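You operate a simulated robot arm through the tools that you are given. There is no shell and no other tool. Be economical: measure what you need, move in short steps, check, and stop when the job is done.

You run a simulated two-armed robot. Do the job below in one go: nothing can be reset, and whatever is moved stays where it is left.

TASK
Press the brass bush that matches the size on the roller tray's housing flush into it.
Fine: use the round block; it and the bushes stand on the press shelf; shut the guard, pump till the gauge is in the green, then set the valve lever to Release; leave all in the press, guard shut; power stays off, the other bushes stay.

Only the result counts: the job must be done as asked and must still hold three seconds after the hand-in. Knocking over, shifting, dropping, spilling or breaking anything else fails it.

THE ROBOT
Two 7-joint arms with two-finger parallel grippers on one trunk, on a base that drives. Base frame: it is fixed to the floor where the robot stands at the start and does not move with it; the origin is under the middle of the robot, x ahead of it, y to its left, z up. Readings come in mm, rad, newtons and seconds.
The left shoulder is at the start at [50, 165, 1230], the right one opposite. With the tool pointing down near the work surface each hand reaches from about 100 to 680 mm from the robot's upright axis, wherever it stands, measured 20 degrees to its own side. Places, roughly: press guard [400, 500, 1300]; press power knob [1000, -300, 900]; roller tray [-100, 500, 900]. Payload 3.91 kg a hand.
The TCP of each hand is the grasp point between the finger pads, 30 mm short of the fingertips. In the tool frame z runs along the fingers and y along their closing line. Largest opening 110 mm; finger width 20, thickness 10; the body of the gripper, 48 by 112 mm, starts 55 mm behind the TCP.
Orientation is that of the tool frame in the base frame, as a unit quaternion [x, y, z, w]. With the fingers straight down and closing along the base's y, the tool's x points along the base's -x, its y along +y and its z along -z.

THE INTERFACE
- The arms move only by the tool apply_moves. It takes "left_increments", "right_increments" or both (then of equal length, played together; a hand with none holds still); each is one flat list of numbers, 7 for each row, row after row: the shift along the tool's x, y, z in units of 30 mm (1.0 is 30 mm), then the turn, a rotation vector about the tool's x, y, z in units of 4 degrees (1.0 is 4 degrees), then the opening in per cent of the stroke, from 0 (shut) to 100 (fully open). In form: [tx, ty, tz, rx, ry, rz, grip, tx, ty, tz, rx, ry, rz, grip, ...]. A call has 1 to 10 rows; each row shifts and turns the commanded pose from where the row before left it, along the tool's axes as they then stand. A call with a number of a shift or a turn outside -1 to 1 is refused whole. A row lasts 0.2 s, in which the tool goes at most 50 mm and 0.15 rad; a call with a longer step from one row to the next is refused whole, and so is a gripper value outside its range. A pose out of reach is approached as far as the arm can. The call stops where the force on the tool passes 90 N (or 10 N more than at its start, if that is more) or the arm is blocked; 0.2 s more then pass. Each finger travels about 45 mm/s and halts on what it meets, pressing with about 39 N; the grip force reading is that of the motor and also rises with nothing between the fingers. The clock runs only during rows and for 0.2 s after the last one: add rows that do not move to give the fingers time. It gives the time, the measured TCP pose, the force on the tool (base axes), the opening and the grip force at its end, in the units of the frame above (readings bear some noise), with the torque about the TCP (base axes, N m) and any sound that the robot's microphone picked up, and new pictures: "views" is both (left out), scene, wrist or none (wrist: the cameras of the hands that moved).
- Cameras (640 x 400 px; columns grow to the right, rows downward): "scene" is now at [97.1, 64.4, 1415.5]; the picture's right is [0.69, -0.72, 0.00], its down [-0.29, -0.28, -0.91] and it looks along [0.66, 0.63, -0.41] (base axes); focal length 214 px, centre (320, 200). "left" rides on the left gripper at [72, -17, -103] in its tool frame; the picture's right is [0.23, 0.97, 0.00], its down [-0.76, 0.18, -0.62] and it looks along [-0.61, 0.14, 0.78] (tool axes); focal length 222 px, centre (320, 200). "right" rides on the right gripper at [72, 17, -103] in its tool frame; the picture's right is [-0.23, 0.97, 0.00], its down [-0.76, -0.18, -0.62] and it looks along [-0.61, -0.14, 0.78] (tool axes); focal length 222 px, centre (320, 200). There is no depth. A picture from a camera that has moved, and an enlarged one, comes with that camera's place and axes in the base frame and with its lens.
- raise_lower(by): slides the trunk up (or, below 0, down) by that many mm; the arms and the scene camera ride with it, the base frame stays. It gives what a move gives, with no picture.
- steer(legs): drives the robot by 1 to 6 legs, each [ahead, left, turn to the left] in mm, mm and rad, along the robot's own axes; the way and the turn of a leg run together, so that a leg with both is an arc; at most 1500 mm and 3.142 rad a leg. The arms and the cameras ride along, it lands a little off, and it stops where it bumps. It gives what a move gives, and a new picture of the scene camera.
- aim_head(pan, tilt): turns the head with the scene camera to pan (to the left, within 1.396 rad either way) and tilt (down, from -0.506 to 1.204), counted from straight ahead of the robot. It gives what a move gives, and a new picture of the scene camera.
- inspect(camera, box): a new picture of the part [left, top, right, bottom] of that camera's present view, enlarged. It takes no simulated time.
- sign_off(): hands the job in; it is judged then, once.

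Go step by step. Nothing tells you exact positions but the pictures and the camera data: compare them with the known pose of the tool, close in by small moves and look again before you grip or let go. The budget is 120 turns and 260 pictures, counting those below and the enlarged ones. Unless the task says otherwise, let go and move clear before handing in, and close with one line.

The tools are called as a command line: name --argument value ..., lists and objects as JSON in quotes. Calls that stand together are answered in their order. apply_moves: Moves the arms, as the interface text tells. Its arguments: {"type":"object","properties":{"left_increments":{"type":"array","items":{"type":"number"}},"right_increments":{"type":"array","items":{"type":"number"}},"views":{"type":"string","enum":["both","scene","wrist","none"]}},"required":[]} The other tools are called the same way: raise_lower (by) slides the trunk up or down; steer (legs) drives the base; aim_head (pan, tilt) turns the head that bears the scene camera; inspect (camera, box) takes an enlarged picture of a part of a camera's view; sign_off () hands the job in.

At the start:

```text
time_s: 0.0
left_tool_pos: [352.0, 223.1, 1463.0]
left_ee_rot: [0.0, 1.0, 0.0, 0.0]
left_ft_force: [0.2, 0.6, 0.4]
left_moment: [0.0, 0.0, 0.01]
left_finger_gap: 110.1
left_grip_force: 0.1
right_tool_pos: [341.6, -81.3, 1433.5]
right_ee_rot: [0.001, 1.0, 0.0, 0.0]
right_ft_force: [1.6, 0.1, 0.5]
right_moment: [0.01, 0.03, -0.01]
right_finger_gap: 110.1
right_grip_force: 0.1
trunk travel left (down, up): [-450.0, 53.0]
robot x, y, heading: [1.9, -2.5, 0.001]
head pan, tilt: [0.763, 0.419]
```

scene: 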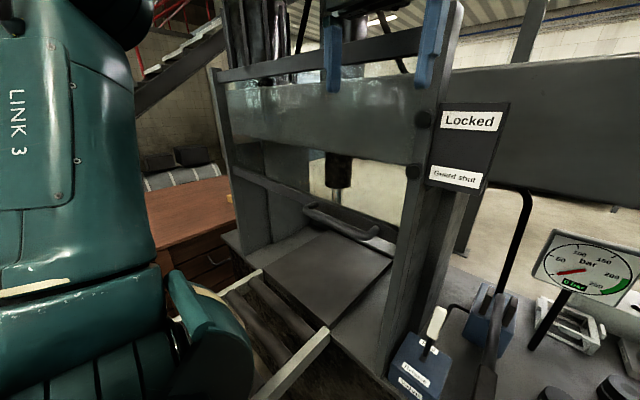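
right: 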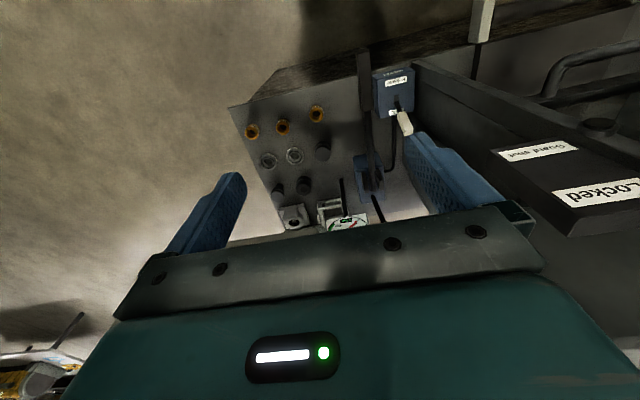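
left: 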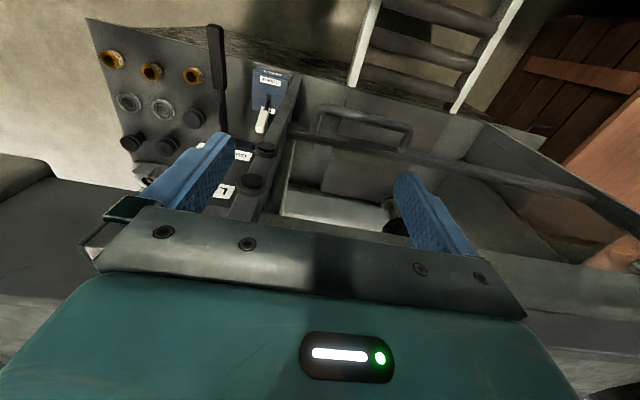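

I see the press ahead-left with a guard panel, a gauge, a valve block and a shelf with bushes and blocks to its right. I'll look around with the head before touching anything.

aim_head --pan 0.0 --tilt 0.6

aim_head --pan 1.39 --tilt 0.7

aim_head --pan 0.6 --tilt 0.0

```text
time_s: 1.1
left_tool_pos: [352.6, 222.9, 1462.8]
left_ee_rot: [-0.001, 1.0, -0.001, 0.0]
left_ft_force: [0.4, -0.1, -0.5]
left_moment: [0.0, -0.04, 0.01]
left_finger_gap: 110.2
left_grip_force: 0.0
right_tool_pos: [343.1, -81.8, 1432.2]
right_ee_rot: [0.001, 1.0, 0.0, 0.0]
right_ft_force: [1.0, 0.5, -0.4]
right_moment: [-0.01, 0.01, -0.03]
right_finger_gap: 109.9
right_grip_force: 0.0
trunk travel left (down, up): [-450.0, 53.0]
robot x, y, heading: [0.2, 1.4, -0.003]
head pan, tilt: [0.0, 0.6]
camera scene: at [118.7, 0.6, 1399.0], right [0.0, -1.0, 0.0], down [-0.56, 0.0, -0.83], along [0.83, 0.0, -0.56], focal length 214 px, centre (320, 200)
```

scene: 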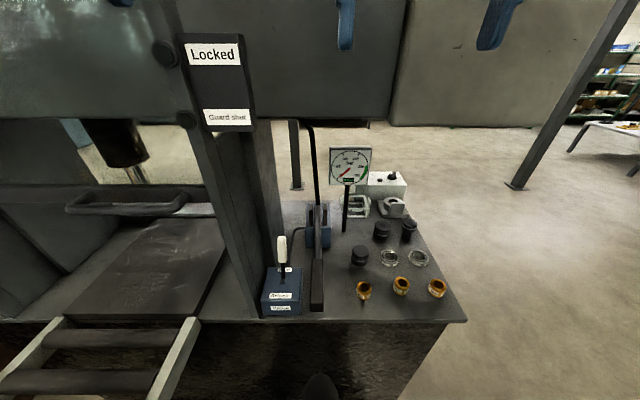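

```text
time_s: 2.6
left_tool_pos: [350.9, 222.6, 1462.3]
left_ee_rot: [0.0, 1.0, 0.0, 0.0]
left_ft_force: [0.1, -0.2, -1.5]
left_moment: [-0.04, 0.0, 0.04]
left_finger_gap: 110.0
left_grip_force: 0.0
right_tool_pos: [341.4, -81.9, 1432.2]
right_ee_rot: [0.001, 1.0, 0.0, 0.0]
right_ft_force: [-0.6, -0.6, 0.3]
right_moment: [0.05, -0.02, 0.01]
right_finger_gap: 109.9
right_grip_force: 0.0
trunk travel left (down, up): [-450.0, 53.0]
robot x, y, heading: [-0.9, -1.4, 0.006]
head pan, tilt: [1.389, 0.7]
camera scene: at [45.7, 84.0, 1390.4], right [0.98, -0.18, 0.0], down [-0.12, -0.63, -0.77], along [0.14, 0.75, -0.64], focal length 214 px, centre (320, 200)
```

scene: 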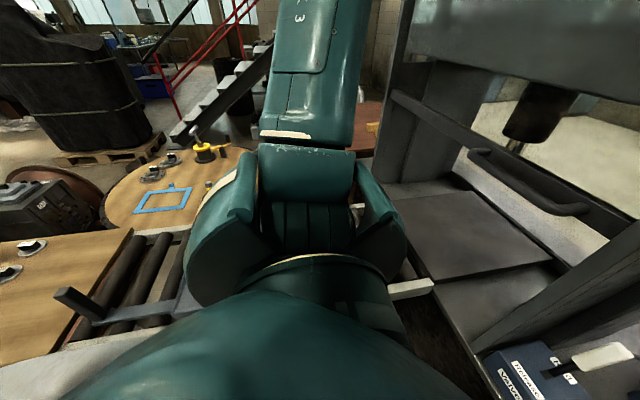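

```text
time_s: 3.8
left_tool_pos: [350.5, 221.7, 1462.9]
left_ee_rot: [0.001, 1.0, 0.0, 0.0]
left_ft_force: [-0.4, -0.8, -0.8]
left_moment: [0.0, 0.0, -0.01]
left_finger_gap: 110.0
left_grip_force: 0.1
right_tool_pos: [343.0, -82.0, 1433.0]
right_ee_rot: [0.001, 1.0, 0.0, -0.001]
right_ft_force: [-0.6, -0.5, 0.1]
right_moment: [0.02, -0.04, 0.04]
right_finger_gap: 110.3
right_grip_force: 0.1
trunk travel left (down, up): [-450.0, 53.0]
robot x, y, heading: [-1.1, -2.0, 0.003]
head pan, tilt: [0.6, 0.0]
camera scene: at [104.6, 51.4, 1454.1], right [0.57, -0.82, 0.0], down [0.0, 0.0, -1.0], along [0.82, 0.57, 0.0], focal length 214 px, centre (320, 200)
```

scene: 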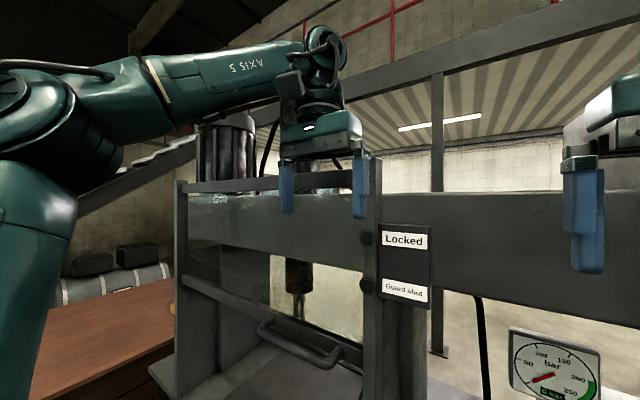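

Left arm blocks the view of the roller tray. Let me zoom on details and take other head angles.

inspect --camera "scene" --box '[160, 160, 480, 400]'

aim_head --pan 0.0 --tilt 0.9

inspect --camera "scene" --box '[220, 60, 480, 260]'

aim_head --pan 0.9 --tilt 0.9

```text
1.67 times, centred on (320, 280) of scene
camera zoom: at [104.6, 51.4, 1454.1], right [0.57, -0.82, 0.0], down [0.0, 0.0, -1.0], along [0.82, 0.57, 0.0], focal length 358 px, centre (320, 67)
```

zoom: 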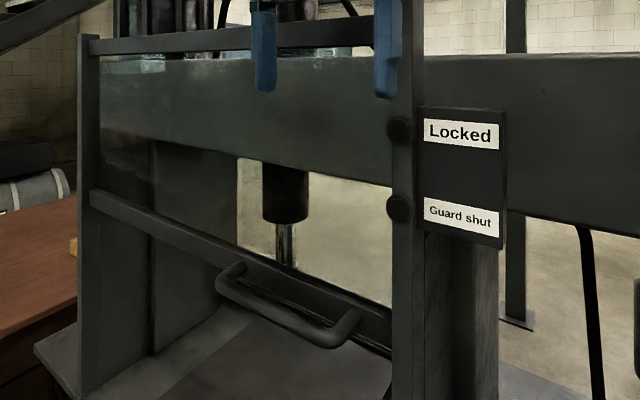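

```text
time_s: 5.0
left_tool_pos: [352.4, 222.4, 1462.8]
left_ee_rot: [0.0, 1.0, 0.0, 0.001]
left_ft_force: [-0.6, -0.6, 0.1]
left_moment: [0.0, -0.05, 0.02]
left_finger_gap: 110.1
left_grip_force: 0.1
right_tool_pos: [342.2, -80.9, 1433.4]
right_ee_rot: [0.001, 1.0, 0.0, 0.0]
right_ft_force: [0.3, 0.3, -0.6]
right_moment: [0.02, 0.01, -0.02]
right_finger_gap: 110.0
right_grip_force: 0.1
trunk travel left (down, up): [-450.0, 53.0]
robot x, y, heading: [-1.3, 2.9, 0.001]
head pan, tilt: [0.0, 0.901]
camera scene: at [105.8, 0.6, 1374.3], right [0.0, -1.0, 0.0], down [-0.78, 0.0, -0.62], along [0.62, 0.0, -0.78], focal length 214 px, centre (320, 200)
```

scene: 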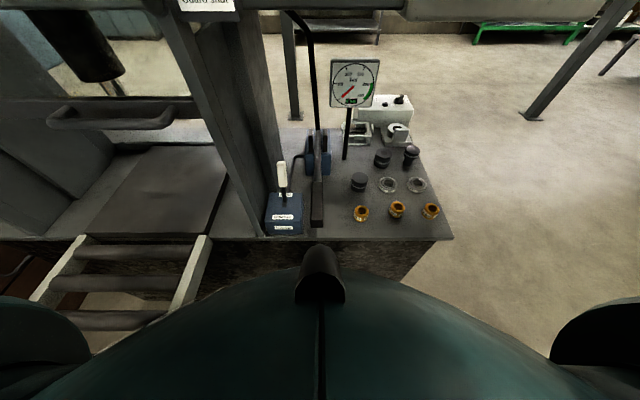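

```text
2.00 times, centred on (350, 160) of scene
camera zoom: at [105.8, 0.6, 1374.3], right [0.0, -1.0, 0.0], down [-0.78, 0.0, -0.62], along [0.62, 0.0, -0.78], focal length 429 px, centre (260, 280)
```

zoom: 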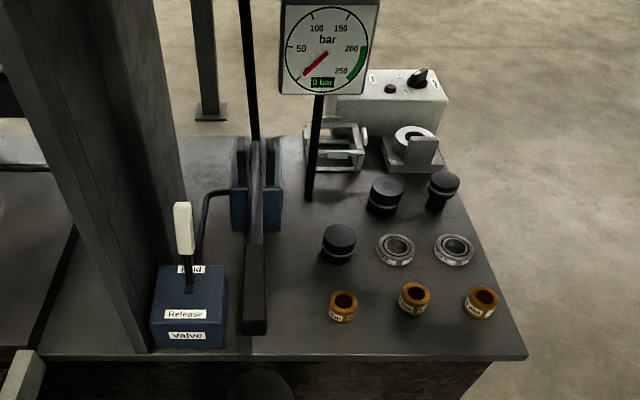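

```text
time_s: 6.2
left_tool_pos: [351.8, 223.3, 1461.6]
left_ee_rot: [0.001, 1.0, 0.001, -0.001]
left_ft_force: [0.8, -0.1, -0.4]
left_moment: [0.0, -0.03, -0.02]
left_finger_gap: 110.1
left_grip_force: 0.1
right_tool_pos: [342.3, -81.3, 1432.3]
right_ee_rot: [0.0, 1.0, 0.0, 0.0]
right_ft_force: [0.7, -0.4, -0.9]
right_moment: [0.02, 0.01, 0.0]
right_finger_gap: 109.7
right_grip_force: 0.0
trunk travel left (down, up): [-450.0, 53.0]
robot x, y, heading: [2.9, -2.0, -0.002]
head pan, tilt: [0.901, 0.901]
camera scene: at [77.3, 59.6, 1374.2], right [0.78, -0.62, 0.0], down [-0.49, -0.61, -0.62], along [0.39, 0.49, -0.78], focal length 214 px, centre (320, 200)
```

scene: 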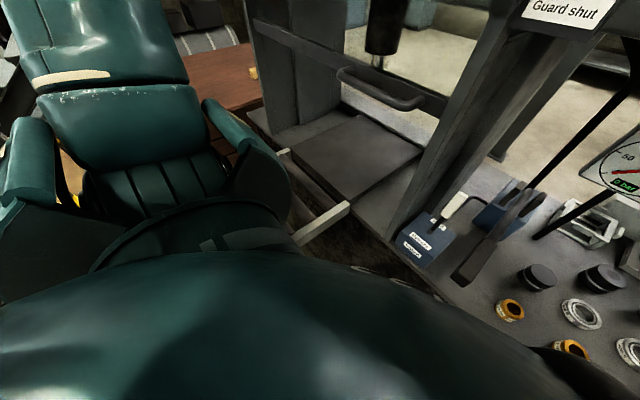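

The guard seems down now. The shelf holds three bushes (front row), gray rings, black blocks. I'll retract the left hand a little, then turn the robot left to see the roller tray.

apply_moves --left_increments '[1, 0, 0, 0, 0, 0, 100, 1, 0, 0, 0, 0, 0, 100, 1, 0, 0, 0, 0, 0, 100, 0.5, 0, 0, 0, 0, 0, 100]' --views "none"

steer --legs '[[0, 0, 0.7]]'

aim_head --pan 0.4 --tilt 0.9

```text
time_s: 7.2
left_tool_pos: [283.4, 208.8, 1432.9]
left_ee_rot: [0.0, 1.0, -0.001, 0.002]
left_ft_force: [0.6, 0.5, 0.5]
left_moment: [-0.01, 0.01, 0.02]
left_finger_gap: 109.9
left_grip_force: 0.0
left hand out of reach, approached as far as the arm can: row 1, 2, 3, 4
right_tool_pos: [342.2, -81.9, 1433.4]
right_ee_rot: [0.0, 1.0, -0.001, 0.0]
right_ft_force: [-1.4, -0.3, -0.2]
right_moment: [0.0, 0.03, 0.01]
right_finger_gap: 110.0
right_grip_force: 0.1
trunk travel left (down, up): [-450.0, 53.0]
robot x, y, heading: [-0.3, -0.8, -0.005]
head pan, tilt: [0.901, 0.901]
```

```text
time_s: 9.4
left_tool_pos: [81.7, 341.2, 1434.3]
left_ee_rot: [-0.344, 0.939, -0.001, 0.001]
left_ft_force: [0.6, -0.5, 0.2]
left_moment: [0.01, 0.02, 0.01]
left_finger_gap: 110.1
left_grip_force: 0.0
right_tool_pos: [314.2, 158.9, 1431.9]
right_ee_rot: [-0.344, 0.939, 0.0, 0.0]
right_ft_force: [0.3, -0.1, -0.1]
right_moment: [0.02, 0.01, 0.02]
right_finger_gap: 109.9
right_grip_force: 0.2
trunk travel left (down, up): [-450.0, 53.0]
robot x, y, heading: [0.8, -0.1, 0.703]
head pan, tilt: [0.901, 0.901]
camera scene: at [20.9, 94.9, 1374.2], right [1.0, 0.03, 0.0], down [0.02, -0.78, -0.62], along [-0.02, 0.62, -0.78], focal length 214 px, centre (320, 200)
```

scene: 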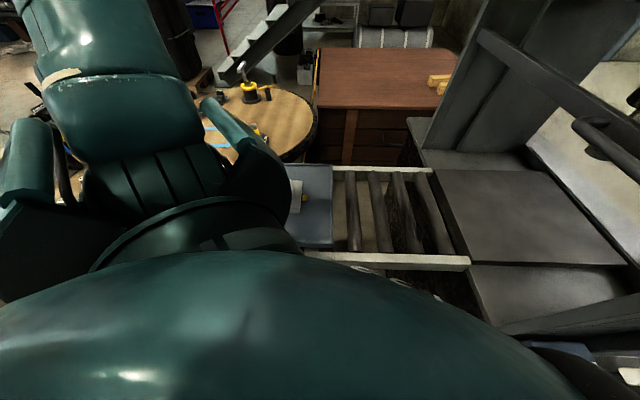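

```text
time_s: 10.4
left_tool_pos: [81.9, 342.3, 1434.8]
left_ee_rot: [-0.344, 0.939, -0.001, 0.001]
left_ft_force: [-0.9, -0.5, 0.8]
left_moment: [-0.02, 0.0, -0.02]
left_finger_gap: 110.0
left_grip_force: 0.1
right_tool_pos: [314.9, 158.6, 1433.4]
right_ee_rot: [-0.343, 0.939, 0.0, 0.0]
right_ft_force: [0.6, 1.0, 0.2]
right_moment: [-0.02, 0.03, 0.01]
right_finger_gap: 110.0
right_grip_force: 0.1
trunk travel left (down, up): [-450.0, 53.0]
robot x, y, heading: [1.3, 0.8, 0.704]
head pan, tilt: [0.4, 0.901]
camera scene: at [57.5, 86.8, 1374.2], right [0.89, -0.45, 0.0], down [-0.35, -0.7, -0.62], along [0.28, 0.55, -0.78], focal length 214 px, centre (320, 200)
```

scene: 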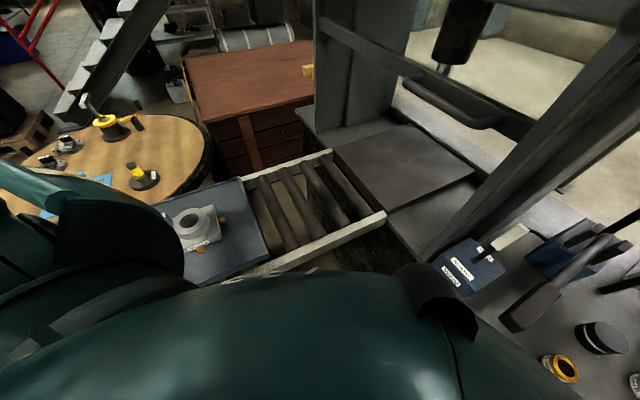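

The tray with the housing sits on rollers leading to the press bed. I'll turn further left and zoom in.

steer --legs '[[0, 0, 0.7]]'

aim_head --pan 0.1 --tilt 0.8

```text
time_s: 12.6
left_tool_pos: [-156.7, 314.8, 1434.6]
left_ee_rot: [-0.644, 0.765, 0.0, 0.0]
left_ft_force: [-0.9, -0.8, -0.2]
left_moment: [-0.01, 0.0, -0.01]
left_finger_gap: 110.2
left_grip_force: 0.2
right_tool_pos: [138.2, 323.9, 1432.5]
right_ee_rot: [-0.644, 0.765, 0.0, 0.0]
right_ft_force: [0.4, -1.0, 0.2]
right_moment: [0.0, 0.01, 0.05]
right_finger_gap: 110.0
right_grip_force: 0.1
trunk travel left (down, up): [-450.0, 53.0]
robot x, y, heading: [1.3, -2.8, 1.4]
head pan, tilt: [0.4, 0.901]
camera scene: at [-11.4, 102.9, 1374.2], right [0.97, 0.23, 0.0], down [0.18, -0.76, -0.62], along [-0.14, 0.6, -0.78], focal length 214 px, centre (320, 200)
```

scene: 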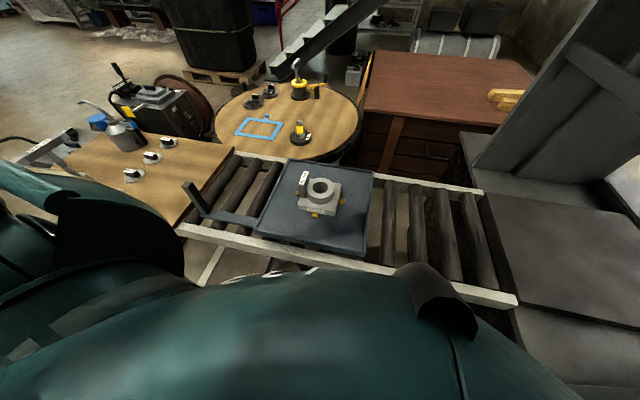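

```text
time_s: 13.4
left_tool_pos: [-157.6, 314.4, 1434.8]
left_ee_rot: [-0.645, 0.764, -0.001, 0.001]
left_ft_force: [0.7, 0.4, 0.6]
left_moment: [-0.01, -0.01, 0.02]
left_finger_gap: 110.0
left_grip_force: 0.0
right_tool_pos: [138.4, 323.5, 1432.4]
right_ee_rot: [-0.645, 0.765, 0.0, 0.0]
right_ft_force: [0.5, 0.2, 0.6]
right_moment: [-0.02, -0.01, -0.01]
right_finger_gap: 109.8
right_grip_force: 0.1
trunk travel left (down, up): [-450.0, 53.0]
robot x, y, heading: [3.9, 0.4, 1.4]
head pan, tilt: [0.099, 0.799]
camera scene: at [11.6, 109.8, 1382.1], right [1.0, -0.07, 0.0], down [-0.05, -0.72, -0.7], along [0.05, 0.7, -0.72], focal length 214 px, centre (320, 200)
```

scene: 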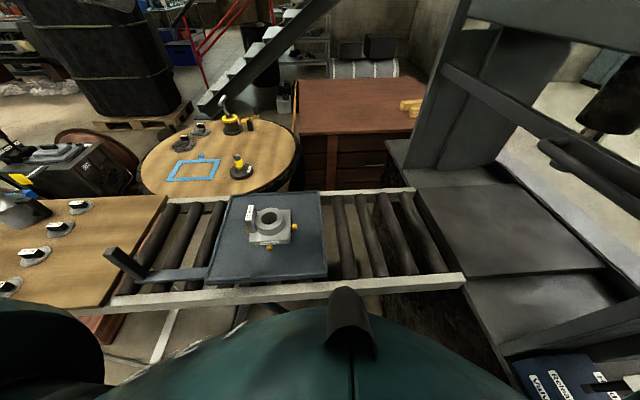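

inspect --camera "scene" --box '[190, 180, 350, 280]'

inspect --camera "scene" --box '[240, 200, 304, 240]'

inspect --camera "scene" --box '[320, 60, 640, 320]'

```text
4.00 times, centred on (270, 230) of scene
camera zoom: at [11.6, 109.8, 1382.1], right [1.0, -0.07, 0.0], down [-0.05, -0.72, -0.7], along [0.05, 0.7, -0.72], focal length 858 px, centre (520, 80)
```

zoom: 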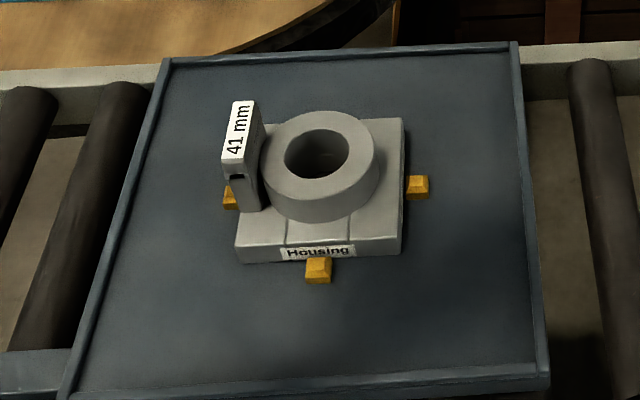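

```text
10.00 times, centred on (272, 220) of scene
camera zoom: at [11.6, 109.8, 1382.1], right [1.0, -0.07, 0.0], down [-0.05, -0.72, -0.7], along [0.05, 0.7, -0.72], focal length 2145 px, centre (800, 0)
```

zoom: 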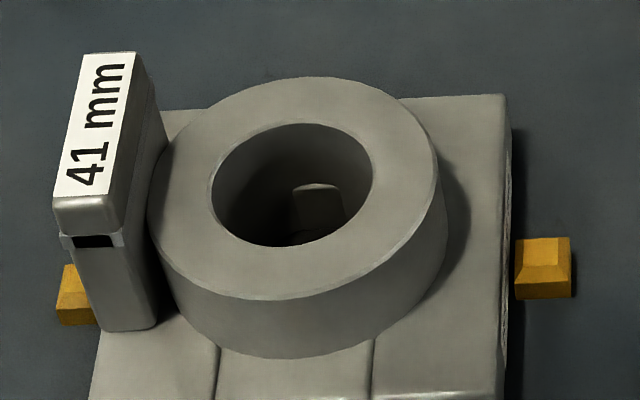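

```text
1.54 times, centred on (480, 190) of scene
camera zoom: at [11.6, 109.8, 1382.1], right [1.0, -0.07, 0.0], down [-0.05, -0.72, -0.7], along [0.05, 0.7, -0.72], focal length 330 px, centre (74, 215)
```

zoom: 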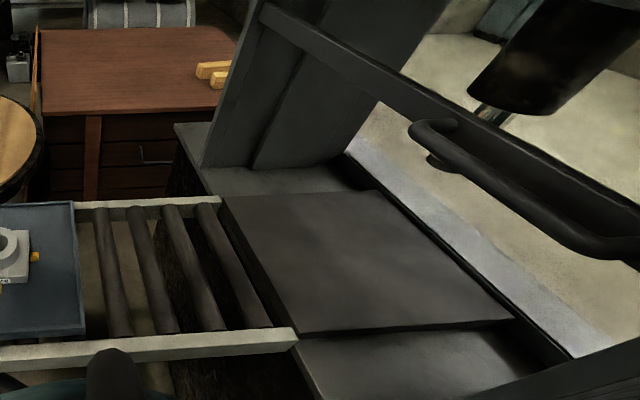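

Housing is marked 41 mm. Now turn back to face the shelf and read the bush labels.

steer --legs '[[0, 0, -1.4]]'

aim_head --pan -0.2 --tilt 0.9

inspect --camera "scene" --box '[200, 190, 360, 290]'

inspect --camera "scene" --box '[260, 110, 400, 200]'

```text
time_s: 17.3
left_tool_pos: [282.1, 210.0, 1433.8]
left_ee_rot: [-0.002, 1.0, 0.0, 0.001]
left_ft_force: [-0.3, 0.3, -0.1]
left_moment: [0.0, 0.02, 0.01]
left_finger_gap: 110.1
left_grip_force: 0.1
right_tool_pos: [343.4, -80.1, 1432.9]
right_ee_rot: [-0.002, 1.0, 0.0, 0.0]
right_ft_force: [-0.3, -0.8, 0.3]
right_moment: [-0.01, -0.01, -0.02]
right_finger_gap: 110.1
right_grip_force: 0.1
trunk travel left (down, up): [-450.0, 53.0]
robot x, y, heading: [-2.8, -0.7, 0.011]
head pan, tilt: [0.099, 0.799]
camera scene: at [110.6, 9.0, 1382.1], right [0.1, -0.99, 0.0], down [-0.71, -0.07, -0.7], along [0.69, 0.07, -0.72], focal length 214 px, centre (320, 200)
```

scene: 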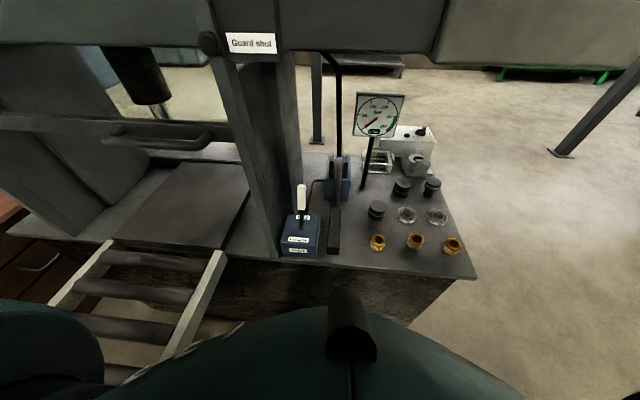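

```text
time_s: 18.1
left_tool_pos: [281.3, 210.0, 1433.7]
left_ee_rot: [-0.003, 1.0, -0.001, 0.001]
left_ft_force: [-0.1, 0.1, 0.1]
left_moment: [0.0, 0.01, 0.0]
left_finger_gap: 110.1
left_grip_force: 0.1
right_tool_pos: [342.1, -80.2, 1432.7]
right_ee_rot: [-0.001, 1.0, 0.0, 0.001]
right_ft_force: [0.2, -0.5, 0.8]
right_moment: [-0.02, 0.03, -0.01]
right_finger_gap: 109.8
right_grip_force: 0.0
trunk travel left (down, up): [-450.0, 53.0]
robot x, y, heading: [-0.7, -2.2, 0.004]
head pan, tilt: [-0.201, 0.901]
camera scene: at [104.4, -13.9, 1374.2], right [-0.19, -0.98, 0.0], down [-0.77, 0.15, -0.62], along [0.61, -0.12, -0.78], focal length 214 px, centre (320, 200)
```

scene: 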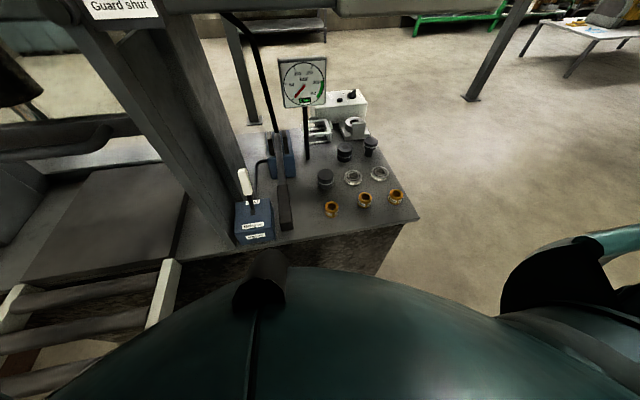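

```text
4.00 times, centred on (280, 240) of scene
camera zoom: at [104.4, -13.9, 1374.2], right [-0.19, -0.98, 0.0], down [-0.77, 0.15, -0.62], along [0.61, -0.12, -0.78], focal length 858 px, centre (480, 40)
```

zoom: 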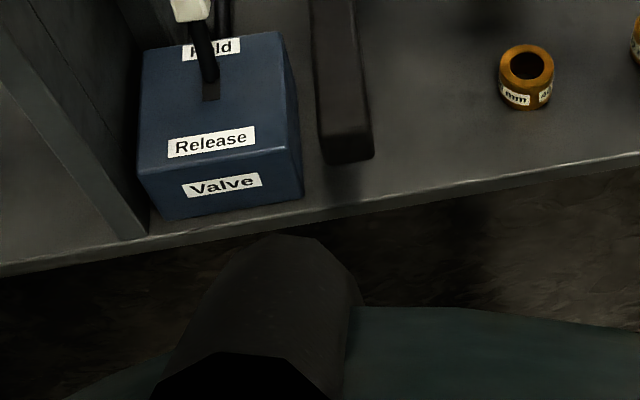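

```text
4.44 times, centred on (330, 155) of scene
camera zoom: at [104.4, -13.9, 1374.2], right [-0.19, -0.98, 0.0], down [-0.77, 0.15, -0.62], along [0.61, -0.12, -0.78], focal length 953 px, centre (276, 400)
```

zoom: 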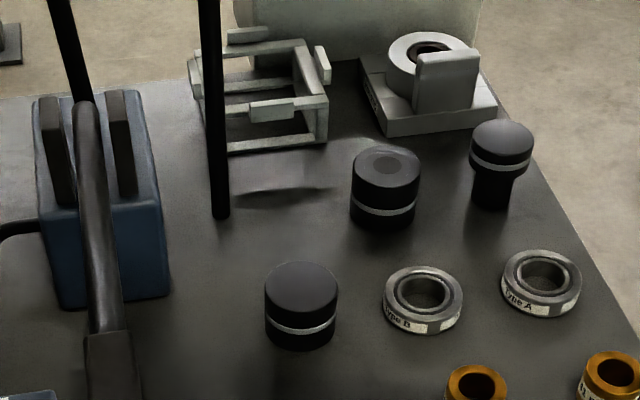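

inspect --camera "scene" --box '[310, 130, 390, 220]'

inspect --camera "scene" --box '[312, 180, 412, 225]'

```text
4.44 times, centred on (350, 175) of scene
camera zoom: at [104.4, -13.9, 1374.2], right [-0.19, -0.98, 0.0], down [-0.77, 0.15, -0.62], along [0.61, -0.12, -0.78], focal length 953 px, centre (187, 311)
```

zoom: 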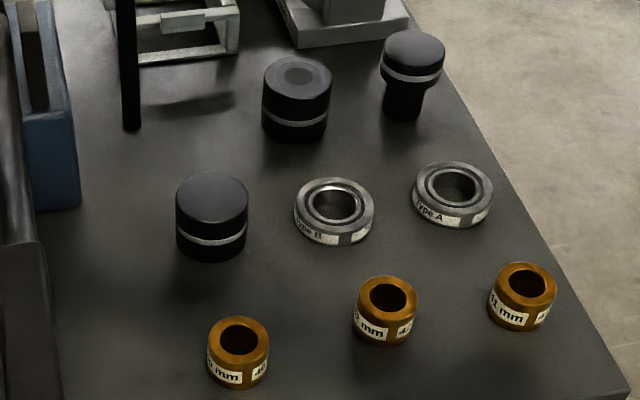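

```text
6.40 times, centred on (362, 202) of scene
camera zoom: at [104.4, -13.9, 1374.2], right [-0.19, -0.98, 0.0], down [-0.77, 0.15, -0.62], along [0.61, -0.12, -0.78], focal length 1373 px, centre (51, 184)
```

zoom: 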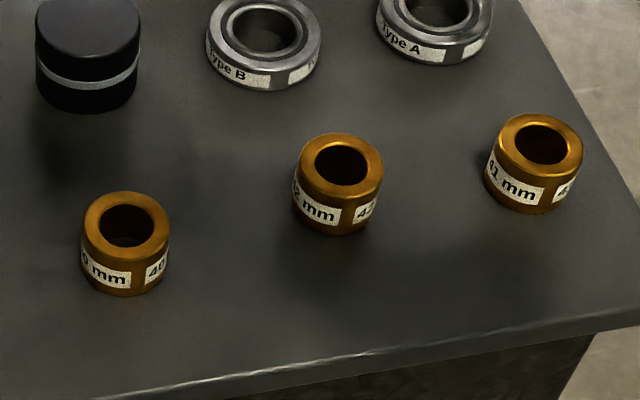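

Rightmost bush is 41 mm (≈[430,-290]); the plain black cylinder nearest is the round block candidate. Bring the right hand above the 41 mm bush.

apply_moves --right_increments '[-0.3, -0.7, 1, 0, 0, 0, 64, -0.3, -0.7, 1, 0, 0, 0, 64, -0.3, -0.7, 1, 0, 0, 0, 64, -0.3, -0.7, 1, 0, 0, 0, 64, -0.3, -0.7, 1, 0, 0, 0, 64, -0.3, -0.7, 1, 0, 0, 0, 64, -0.3, -0.7, 1, 0, 0, 0, 64, -0.3, -0.7, 1, 0, 0, 0, 64, -0.3, -0.7, 1, 0, 0, 0, 64, -0.3, -0.7, 1, 0, 0, 0, 64]'

```text
time_s: 20.3
left_tool_pos: [282.9, 208.5, 1433.5]
left_ee_rot: [-0.002, 1.0, -0.001, 0.001]
left_ft_force: [0.3, -0.6, 0.0]
left_moment: [-0.01, 0.01, 0.03]
left_finger_gap: 110.0
left_grip_force: 0.1
right_tool_pos: [435.6, -289.6, 1133.0]
right_ee_rot: [-0.003, 1.0, 0.001, 0.0]
right_ft_force: [-0.1, 0.0, -0.3]
right_moment: [0.03, 0.03, -0.01]
right_finger_gap: 70.4
right_grip_force: 0.0
trunk travel left (down, up): [-450.0, 53.0]
robot x, y, heading: [0.9, 4.6, 0.004]
head pan, tilt: [-0.201, 0.901]
camera scene: at [104.5, -14.6, 1374.2], right [-0.19, -0.98, 0.0], down [-0.77, 0.15, -0.62], along [0.61, -0.12, -0.78], focal length 214 px, centre (320, 200)
camera right: at [362.1, -272.7, 1234.8], right [0.22, 0.97, 0.0], down [0.76, -0.17, 0.62], along [0.61, -0.14, -0.78], focal length 222 px, centre (320, 200)
```

scene: 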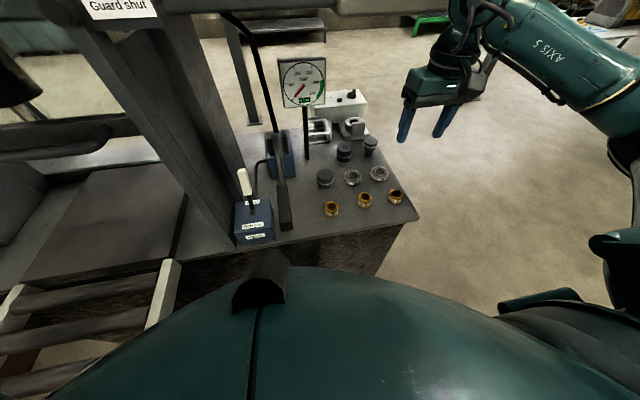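
right: 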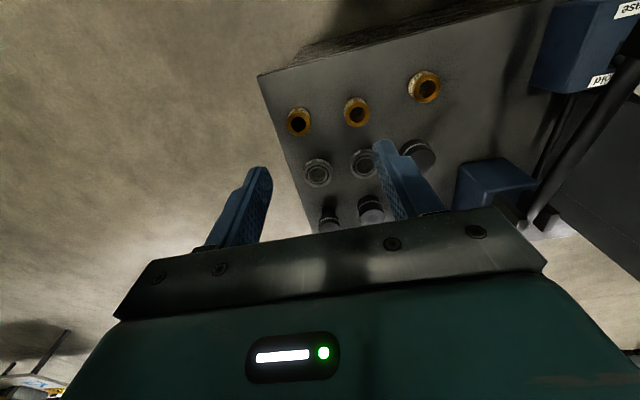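

Triangulating the bush gives ≈[492,-342,833]. Move above it and look again.

apply_moves --right_increments '[-0.37, -0.35, 0.8, 0, 0, 0, 64, -0.37, -0.35, 0.8, 0, 0, 0, 64, -0.37, -0.35, 0.8, 0, 0, 0, 64, -0.37, -0.35, 0.8, 0, 0, 0, 64, -0.37, -0.35, 0.8, 0, 0, 0, 64]' --views "both"

inspect --camera "scene" --box '[340, 110, 480, 220]'

```text
time_s: 21.5
left_tool_pos: [282.7, 209.6, 1435.0]
left_ee_rot: [-0.002, 1.0, 0.0, 0.001]
left_ft_force: [-0.4, -0.2, -0.8]
left_moment: [0.0, 0.0, 0.02]
left_finger_gap: 110.1
left_grip_force: 0.1
right_tool_pos: [490.6, -342.3, 1012.3]
right_ee_rot: [-0.002, 1.0, -0.001, 0.0]
right_ft_force: [-0.2, -0.6, -0.3]
right_moment: [-0.02, 0.03, 0.02]
right_finger_gap: 70.4
right_grip_force: 0.1
trunk travel left (down, up): [-450.0, 53.0]
robot x, y, heading: [-1.3, 0.9, 0.003]
head pan, tilt: [-0.201, 0.901]
camera scene: at [104.7, -14.3, 1374.2], right [-0.19, -0.98, 0.0], down [-0.77, 0.15, -0.62], along [0.61, -0.12, -0.78], focal length 214 px, centre (320, 200)
camera right: at [417.5, -325.6, 1113.9], right [0.22, 0.97, 0.0], down [0.76, -0.17, 0.62], along [0.61, -0.14, -0.78], focal length 222 px, centre (320, 200)
```

scene: 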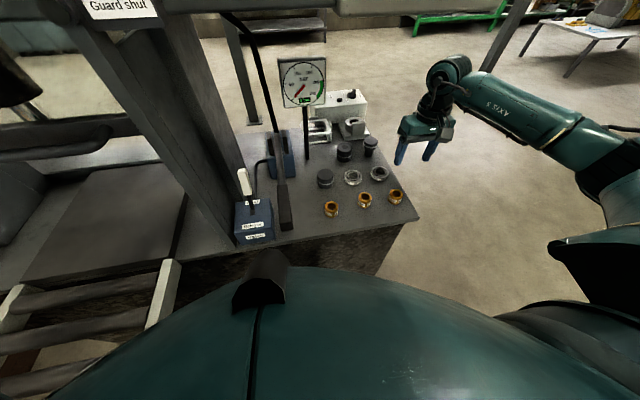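
right: 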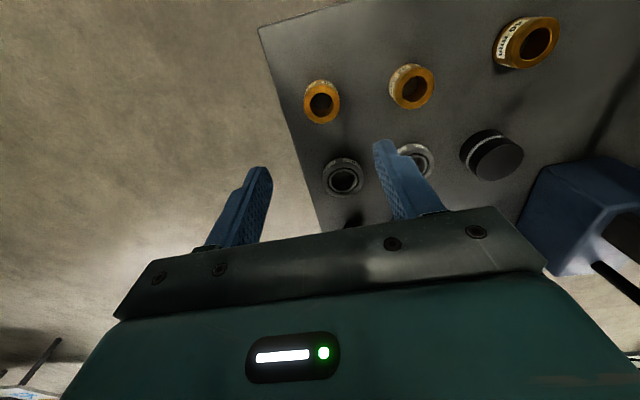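

```text
3.64 times, centred on (410, 165) of scene
camera zoom: at [104.7, -14.3, 1374.2], right [-0.19, -0.98, 0.0], down [-0.77, 0.15, -0.62], along [0.61, -0.12, -0.78], focal length 780 px, centre (-7, 327)
```

zoom: 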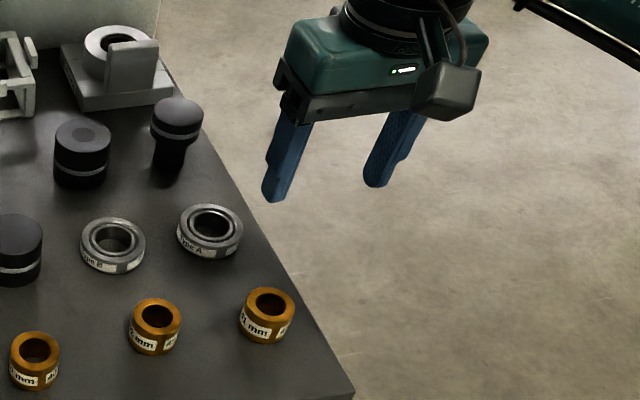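

Hand is above the bush. Descend part way and re-check.

apply_moves --right_increments '[0, 0, 0.93, 0, 0, 0, 64, 0, 0, 0.93, 0, 0, 0, 64, 0, 0, 0.93, 0, 0, 0, 64, 0, 0, 0.93, 0, 0, 0, 64]' --views "wrist"

inspect --camera "scene" --box '[350, 130, 450, 220]'

```text
time_s: 22.5
left_tool_pos: [282.4, 209.8, 1433.4]
left_ee_rot: [-0.003, 1.0, -0.001, 0.001]
left_ft_force: [0.2, 0.5, -0.2]
left_moment: [0.04, -0.02, 0.02]
left_finger_gap: 109.9
left_grip_force: 0.1
right_tool_pos: [490.0, -342.8, 899.9]
right_ee_rot: [-0.003, 1.0, 0.0, 0.0]
right_ft_force: [0.0, 0.7, 0.1]
right_moment: [0.03, 0.0, -0.02]
right_finger_gap: 70.5
right_grip_force: 0.1
trunk travel left (down, up): [-450.0, 53.0]
robot x, y, heading: [0.9, 2.6, 0.006]
head pan, tilt: [-0.201, 0.901]
camera right: at [416.7, -324.9, 1002.3], right [0.22, 0.97, 0.0], down [0.76, -0.17, 0.62], along [0.61, -0.14, -0.78], focal length 222 px, centre (320, 200)
```

right: 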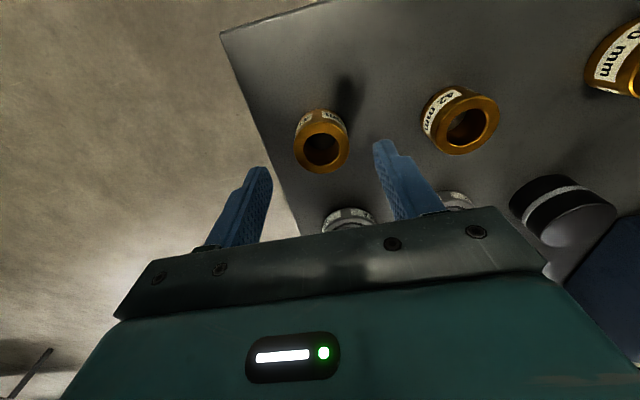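

```text
4.44 times, centred on (400, 175) of scene
camera zoom: at [104.5, -14.1, 1374.2], right [-0.19, -0.98, 0.0], down [-0.77, 0.15, -0.62], along [0.61, -0.12, -0.78], focal length 953 px, centre (-36, 311)
```

zoom: 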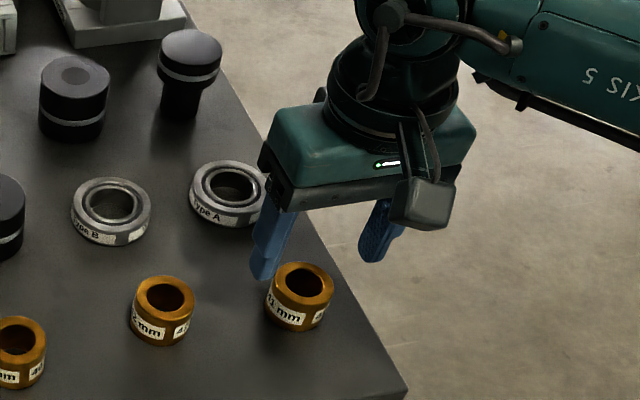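

Bush top at z≈858, shelf ≈818, centre ≈[485,-340]. Descend and grip its upper part.

apply_moves --right_increments '[0.17, 0.07, 0.62, 0, 0, 0, 64, 0, 0, 0.62, 0, 0, 0, 64, 0, 0, 0, 0, 0, 0, 64]' --views "wrist"

inspect --camera "scene" --box '[350, 150, 430, 220]'

```text
time_s: 23.3
left_tool_pos: [283.4, 210.7, 1434.3]
left_ee_rot: [-0.003, 1.0, -0.002, 0.0]
left_ft_force: [-0.3, 0.5, -0.7]
left_moment: [-0.01, 0.02, 0.01]
left_finger_gap: 110.1
left_grip_force: 0.0
right_tool_pos: [484.9, -339.3, 865.1]
right_ee_rot: [-0.002, 1.0, 0.0, 0.001]
right_ft_force: [0.0, 0.1, -0.7]
right_moment: [0.02, 0.0, -0.01]
right_finger_gap: 70.5
right_grip_force: 0.0
trunk travel left (down, up): [-450.0, 53.0]
robot x, y, heading: [-0.1, -2.4, 0.004]
head pan, tilt: [-0.201, 0.901]
camera right: at [412.1, -322.6, 965.5], right [0.22, 0.97, 0.0], down [0.76, -0.17, 0.62], along [0.61, -0.14, -0.78], focal length 222 px, centre (320, 200)
```

right: 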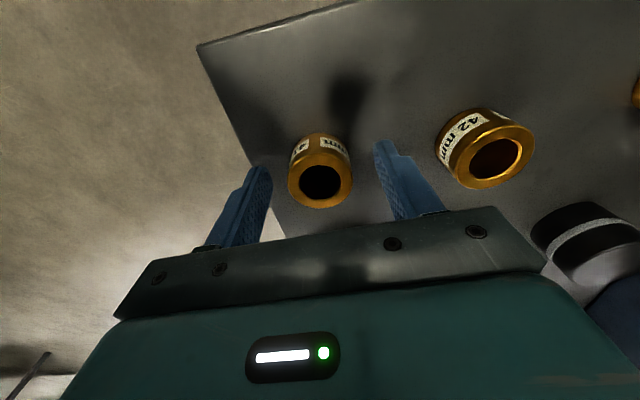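

```text
5.71 times, centred on (390, 185) of scene
camera zoom: at [104.3, -14.0, 1374.2], right [-0.19, -0.98, 0.0], down [-0.77, 0.15, -0.62], along [0.61, -0.12, -0.78], focal length 1226 px, centre (-80, 286)
```

zoom: 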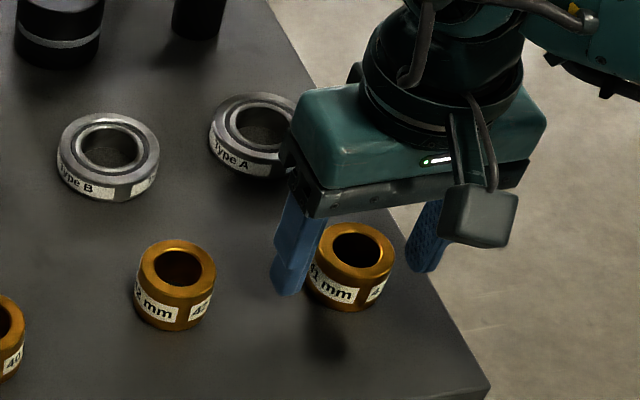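

Aligned. Close on the bush.

apply_moves --right_increments '[0, 0, 0, 0, 0, 0, 20, 0, 0, 0, 0, 0, 0, 20, 0, 0, 0, 0, 0, 0, 20, 0, 0, 0, 0, 0, 0, 20, 0, 0, 0, 0, 0, 0, 20]' --views "wrist"

```text
time_s: 24.5
left_tool_pos: [283.1, 209.4, 1435.0]
left_ee_rot: [-0.003, 1.0, 0.0, 0.001]
left_ft_force: [0.3, 0.3, 0.7]
left_moment: [-0.02, 0.0, 0.01]
left_finger_gap: 110.0
left_grip_force: 0.1
right_tool_pos: [485.6, -339.6, 864.0]
right_ee_rot: [-0.003, 1.0, 0.0, -0.001]
right_ft_force: [-0.3, 0.8, 0.7]
right_moment: [0.03, 0.0, 0.01]
right_finger_gap: 40.9
right_grip_force: 39.4
trunk travel left (down, up): [-450.0, 53.0]
robot x, y, heading: [2.3, -3.6, 0.004]
head pan, tilt: [-0.201, 0.901]
camera right: at [412.2, -322.7, 965.8], right [0.22, 0.97, 0.0], down [0.76, -0.17, 0.62], along [0.61, -0.14, -0.78], focal length 222 px, centre (320, 200)
```

right: 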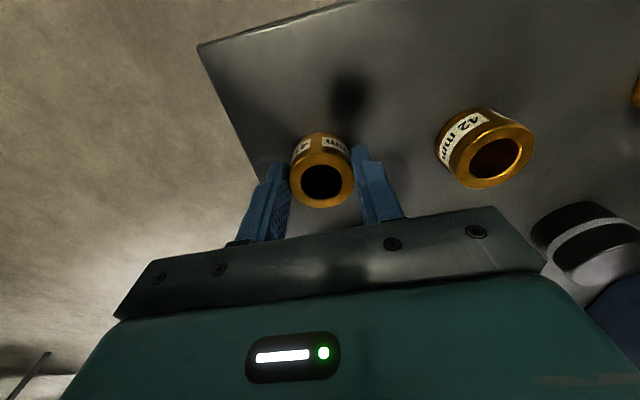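

Gripped (40.9 mm). Lift and bring the hand back in.

apply_moves --right_increments '[0, 0, -0.5, 0, 0, 0, 20, 0, 0, -1, 0, 0, 0, 20, 0, 0, -1, 0, 0, 0, 20, 0, 0, -1, 0, 0, 0, 20, 0, 0, -1, 0, 0, 0, 20, 0, 0, -1, 0, 0, 0, 20, 0, 0, -1, 0, 0, 0, 20, 0, 0, -1, 0, 0, 0, 20, 0, 0, -1, 0, 0, 0, 20]' --views "scene"

apply_moves --right_increments '[0.477, 0.863, -0.9, 0, 0, 0, 20, 0.477, 0.863, -0.9, 0, 0, 0, 20, 0.477, 0.863, -0.9, 0, 0, 0, 20, 0.477, 0.863, -0.9, 0, 0, 0, 20, 0.477, 0.863, -0.9, 0, 0, 0, 20, 0.477, 0.863, -0.9, 0, 0, 0, 20, 0.477, 0.863, -0.9, 0, 0, 0, 20, 0.477, 0.863, -0.9, 0, 0, 0, 20, 0.477, 0.863, -0.9, 0, 0, 0, 20, 0.477, 0.863, -0.9, 0, 0, 0, 20]' --views "wrist"

steer --legs '[[0, 0, 1.45]]'

aim_head --pan 0.1 --tilt 0.9

```text
time_s: 26.7
left_tool_pos: [276.8, 203.3, 1438.8]
left_ee_rot: [0.001, 1.0, 0.0, 0.003]
left_ft_force: [0.6, -0.1, 0.7]
left_moment: [0.02, 0.03, -0.01]
left_finger_gap: 110.0
left_grip_force: 0.1
right_tool_pos: [459.8, -350.0, 1078.8]
right_ee_rot: [-0.002, 0.998, -0.026, -0.055]
right_ft_force: [1.4, 0.1, -1.9]
right_moment: [0.01, -0.03, -0.02]
right_finger_gap: 40.7
right_grip_force: 38.7
trunk travel left (down, up): [-450.0, 53.0]
robot x, y, heading: [-2.5, 0.2, -0.006]
head pan, tilt: [-0.201, 0.901]
stopped in row 9 (right hand): the arm was blocked; the commanded pose is now the measured one
camera scene: at [96.8, -18.6, 1376.3], right [-0.2, -0.98, 0.0], down [-0.76, 0.16, -0.62], along [0.61, -0.12, -0.78], focal length 214 px, centre (320, 200)
```

scene: 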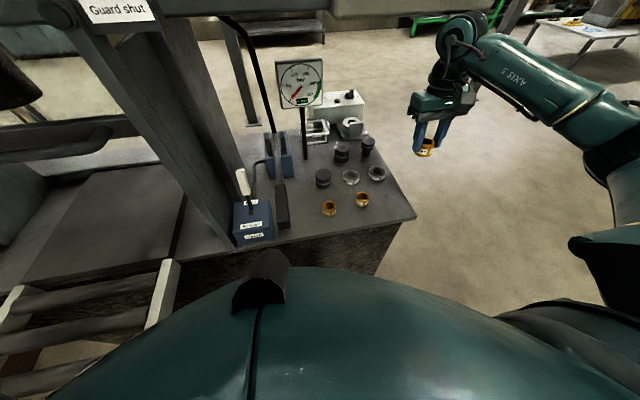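

```text
time_s: 28.9
left_tool_pos: [281.7, 209.7, 1433.6]
left_ee_rot: [-0.001, 1.0, -0.002, 0.001]
left_ft_force: [0.4, 0.7, 0.1]
left_moment: [0.0, -0.02, -0.03]
left_finger_gap: 110.3
left_grip_force: 0.0
right_tool_pos: [349.3, -73.0, 1349.3]
right_ee_rot: [-0.007, 0.998, -0.026, -0.053]
right_ft_force: [-0.1, 0.7, -2.5]
right_moment: [0.01, 0.0, 0.04]
right_finger_gap: 40.7
right_grip_force: 39.4
trunk travel left (down, up): [-450.0, 53.0]
robot x, y, heading: [-2.6, -0.2, 0.005]
head pan, tilt: [-0.201, 0.901]
camera right: at [287.9, -50.1, 1457.9], right [0.21, 0.97, -0.07], down [0.82, -0.14, 0.55], along [0.52, -0.18, -0.83], focal length 222 px, centre (320, 200)
```

right: 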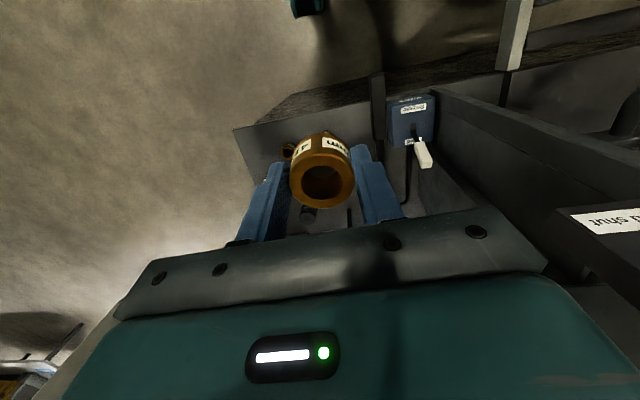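

```text
time_s: 32.0
left_tool_pos: [-85.9, 318.9, 1439.1]
left_ee_rot: [-0.556, 0.831, 0.006, 0.006]
left_ft_force: [0.1, 0.4, -1.2]
left_moment: [-0.01, 0.05, 0.01]
left_finger_gap: 110.0
left_grip_force: 0.2
right_tool_pos: [211.2, 273.0, 1359.3]
right_ee_rot: [-0.55, 0.834, -0.032, -0.027]
right_ft_force: [-0.3, -0.4, -2.0]
right_moment: [-0.01, -0.04, 0.03]
right_finger_gap: 40.8
right_grip_force: 38.9
trunk travel left (down, up): [-450.0, 53.0]
robot x, y, heading: [-1.1, -6.1, 1.176]
head pan, tilt: [-0.201, 0.901]
stopped in leg 1: the robot was blocked; the commanded pose is now the measured one
camera scene: at [52.6, 68.1, 1375.3], right [0.83, -0.56, -0.01], down [-0.44, -0.64, -0.63], along [0.35, 0.53, -0.78], focal length 214 px, centre (320, 200)
```

scene: 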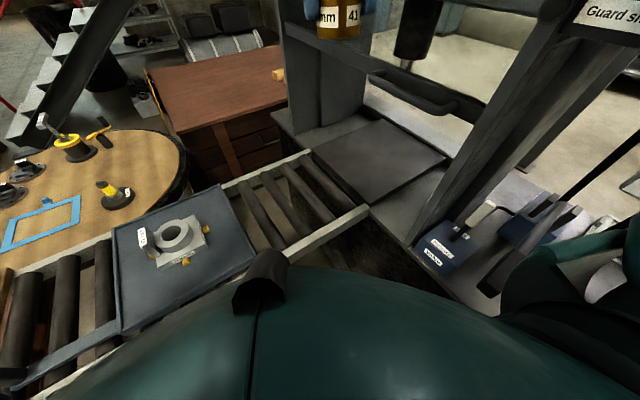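

```text
time_s: 32.8
left_tool_pos: [-85.5, 316.0, 1440.6]
left_ee_rot: [-0.557, 0.831, 0.009, 0.007]
left_ft_force: [1.4, -0.5, 0.0]
left_moment: [0.03, 0.0, 0.02]
left_finger_gap: 110.0
left_grip_force: 0.0
right_tool_pos: [209.4, 272.5, 1359.2]
right_ee_rot: [-0.553, 0.832, -0.032, -0.026]
right_ft_force: [-0.1, 0.7, -2.2]
right_moment: [0.02, 0.0, 0.03]
right_finger_gap: 40.8
right_grip_force: 39.4
trunk travel left (down, up): [-450.0, 53.0]
robot x, y, heading: [-4.1, -1.1, 1.184]
head pan, tilt: [0.099, 0.901]
camera scene: at [32.8, 75.9, 1375.9], right [0.96, -0.29, -0.01], down [-0.22, -0.74, -0.64], along [0.18, 0.61, -0.77], focal length 214 px, centre (320, 200)
```

scene: 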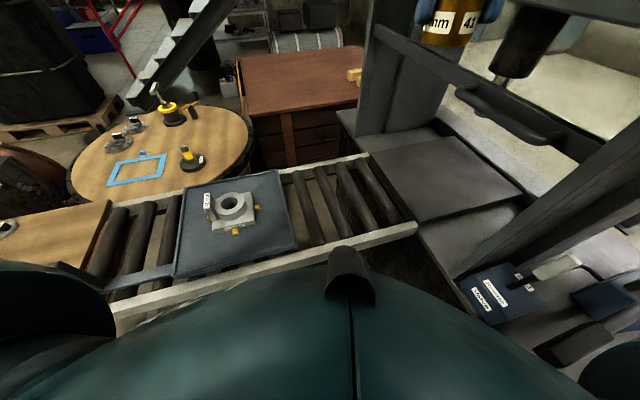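

The turn was blocked, likely the right elbow touching something. Back off and look right.

steer --legs '[[0, 0, -0.35]]'

aim_head --pan -0.9 --tilt 0.6

```text
time_s: 34.3
left_tool_pos: [34.4, 345.7, 1434.6]
left_ee_rot: [-0.406, 0.914, 0.001, 0.002]
left_ft_force: [0.5, -0.1, -0.5]
left_moment: [0.01, -0.01, 0.03]
left_finger_gap: 109.9
left_grip_force: 0.1
right_tool_pos: [295.8, 204.9, 1352.3]
right_ee_rot: [-0.403, 0.914, -0.037, -0.038]
right_ft_force: [-1.2, -0.2, -3.6]
right_moment: [0.01, -0.03, 0.0]
right_finger_gap: 40.6
right_grip_force: 38.7
trunk travel left (down, up): [-450.0, 53.0]
robot x, y, heading: [-1.4, -6.2, 0.834]
head pan, tilt: [0.099, 0.901]
camera scene: at [63.9, 79.6, 1374.2], right [0.81, -0.59, 0.0], down [-0.46, -0.63, -0.62], along [0.37, 0.5, -0.78], focal length 214 px, centre (320, 200)
```

scene: 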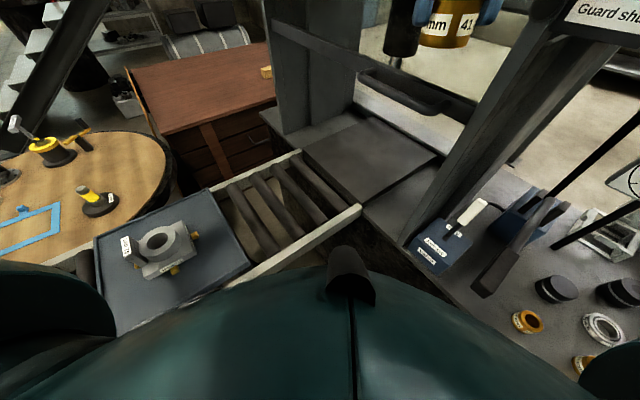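

```text
time_s: 35.6
left_tool_pos: [33.6, 346.0, 1434.2]
left_ee_rot: [-0.405, 0.914, -0.001, 0.001]
left_ft_force: [-0.1, 0.7, -0.6]
left_moment: [0.02, 0.03, 0.0]
left_finger_gap: 110.0
left_grip_force: 0.0
right_tool_pos: [294.2, 205.3, 1353.5]
right_ee_rot: [-0.403, 0.914, -0.035, -0.037]
right_ft_force: [-0.7, 0.0, -2.3]
right_moment: [-0.02, -0.01, 0.01]
right_finger_gap: 40.8
right_grip_force: 38.9
trunk travel left (down, up): [-450.0, 53.0]
robot x, y, heading: [-2.0, -4.6, 0.834]
head pan, tilt: [-0.901, 0.6]
camera scene: at [107.1, 13.4, 1398.9], right [-0.06, -1.0, 0.0], down [-0.56, 0.04, -0.82], along [0.82, -0.05, -0.57], focal length 214 px, centre (320, 200)
```

scene: 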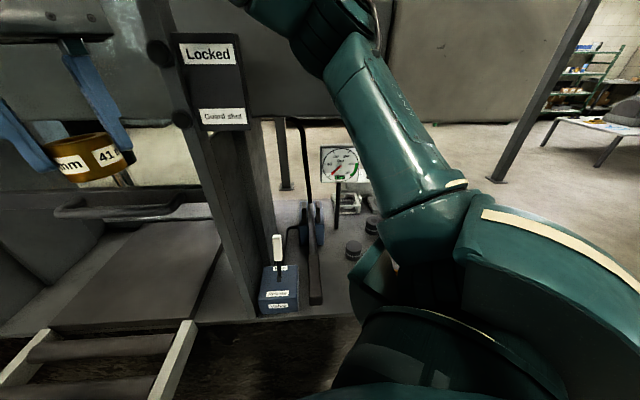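

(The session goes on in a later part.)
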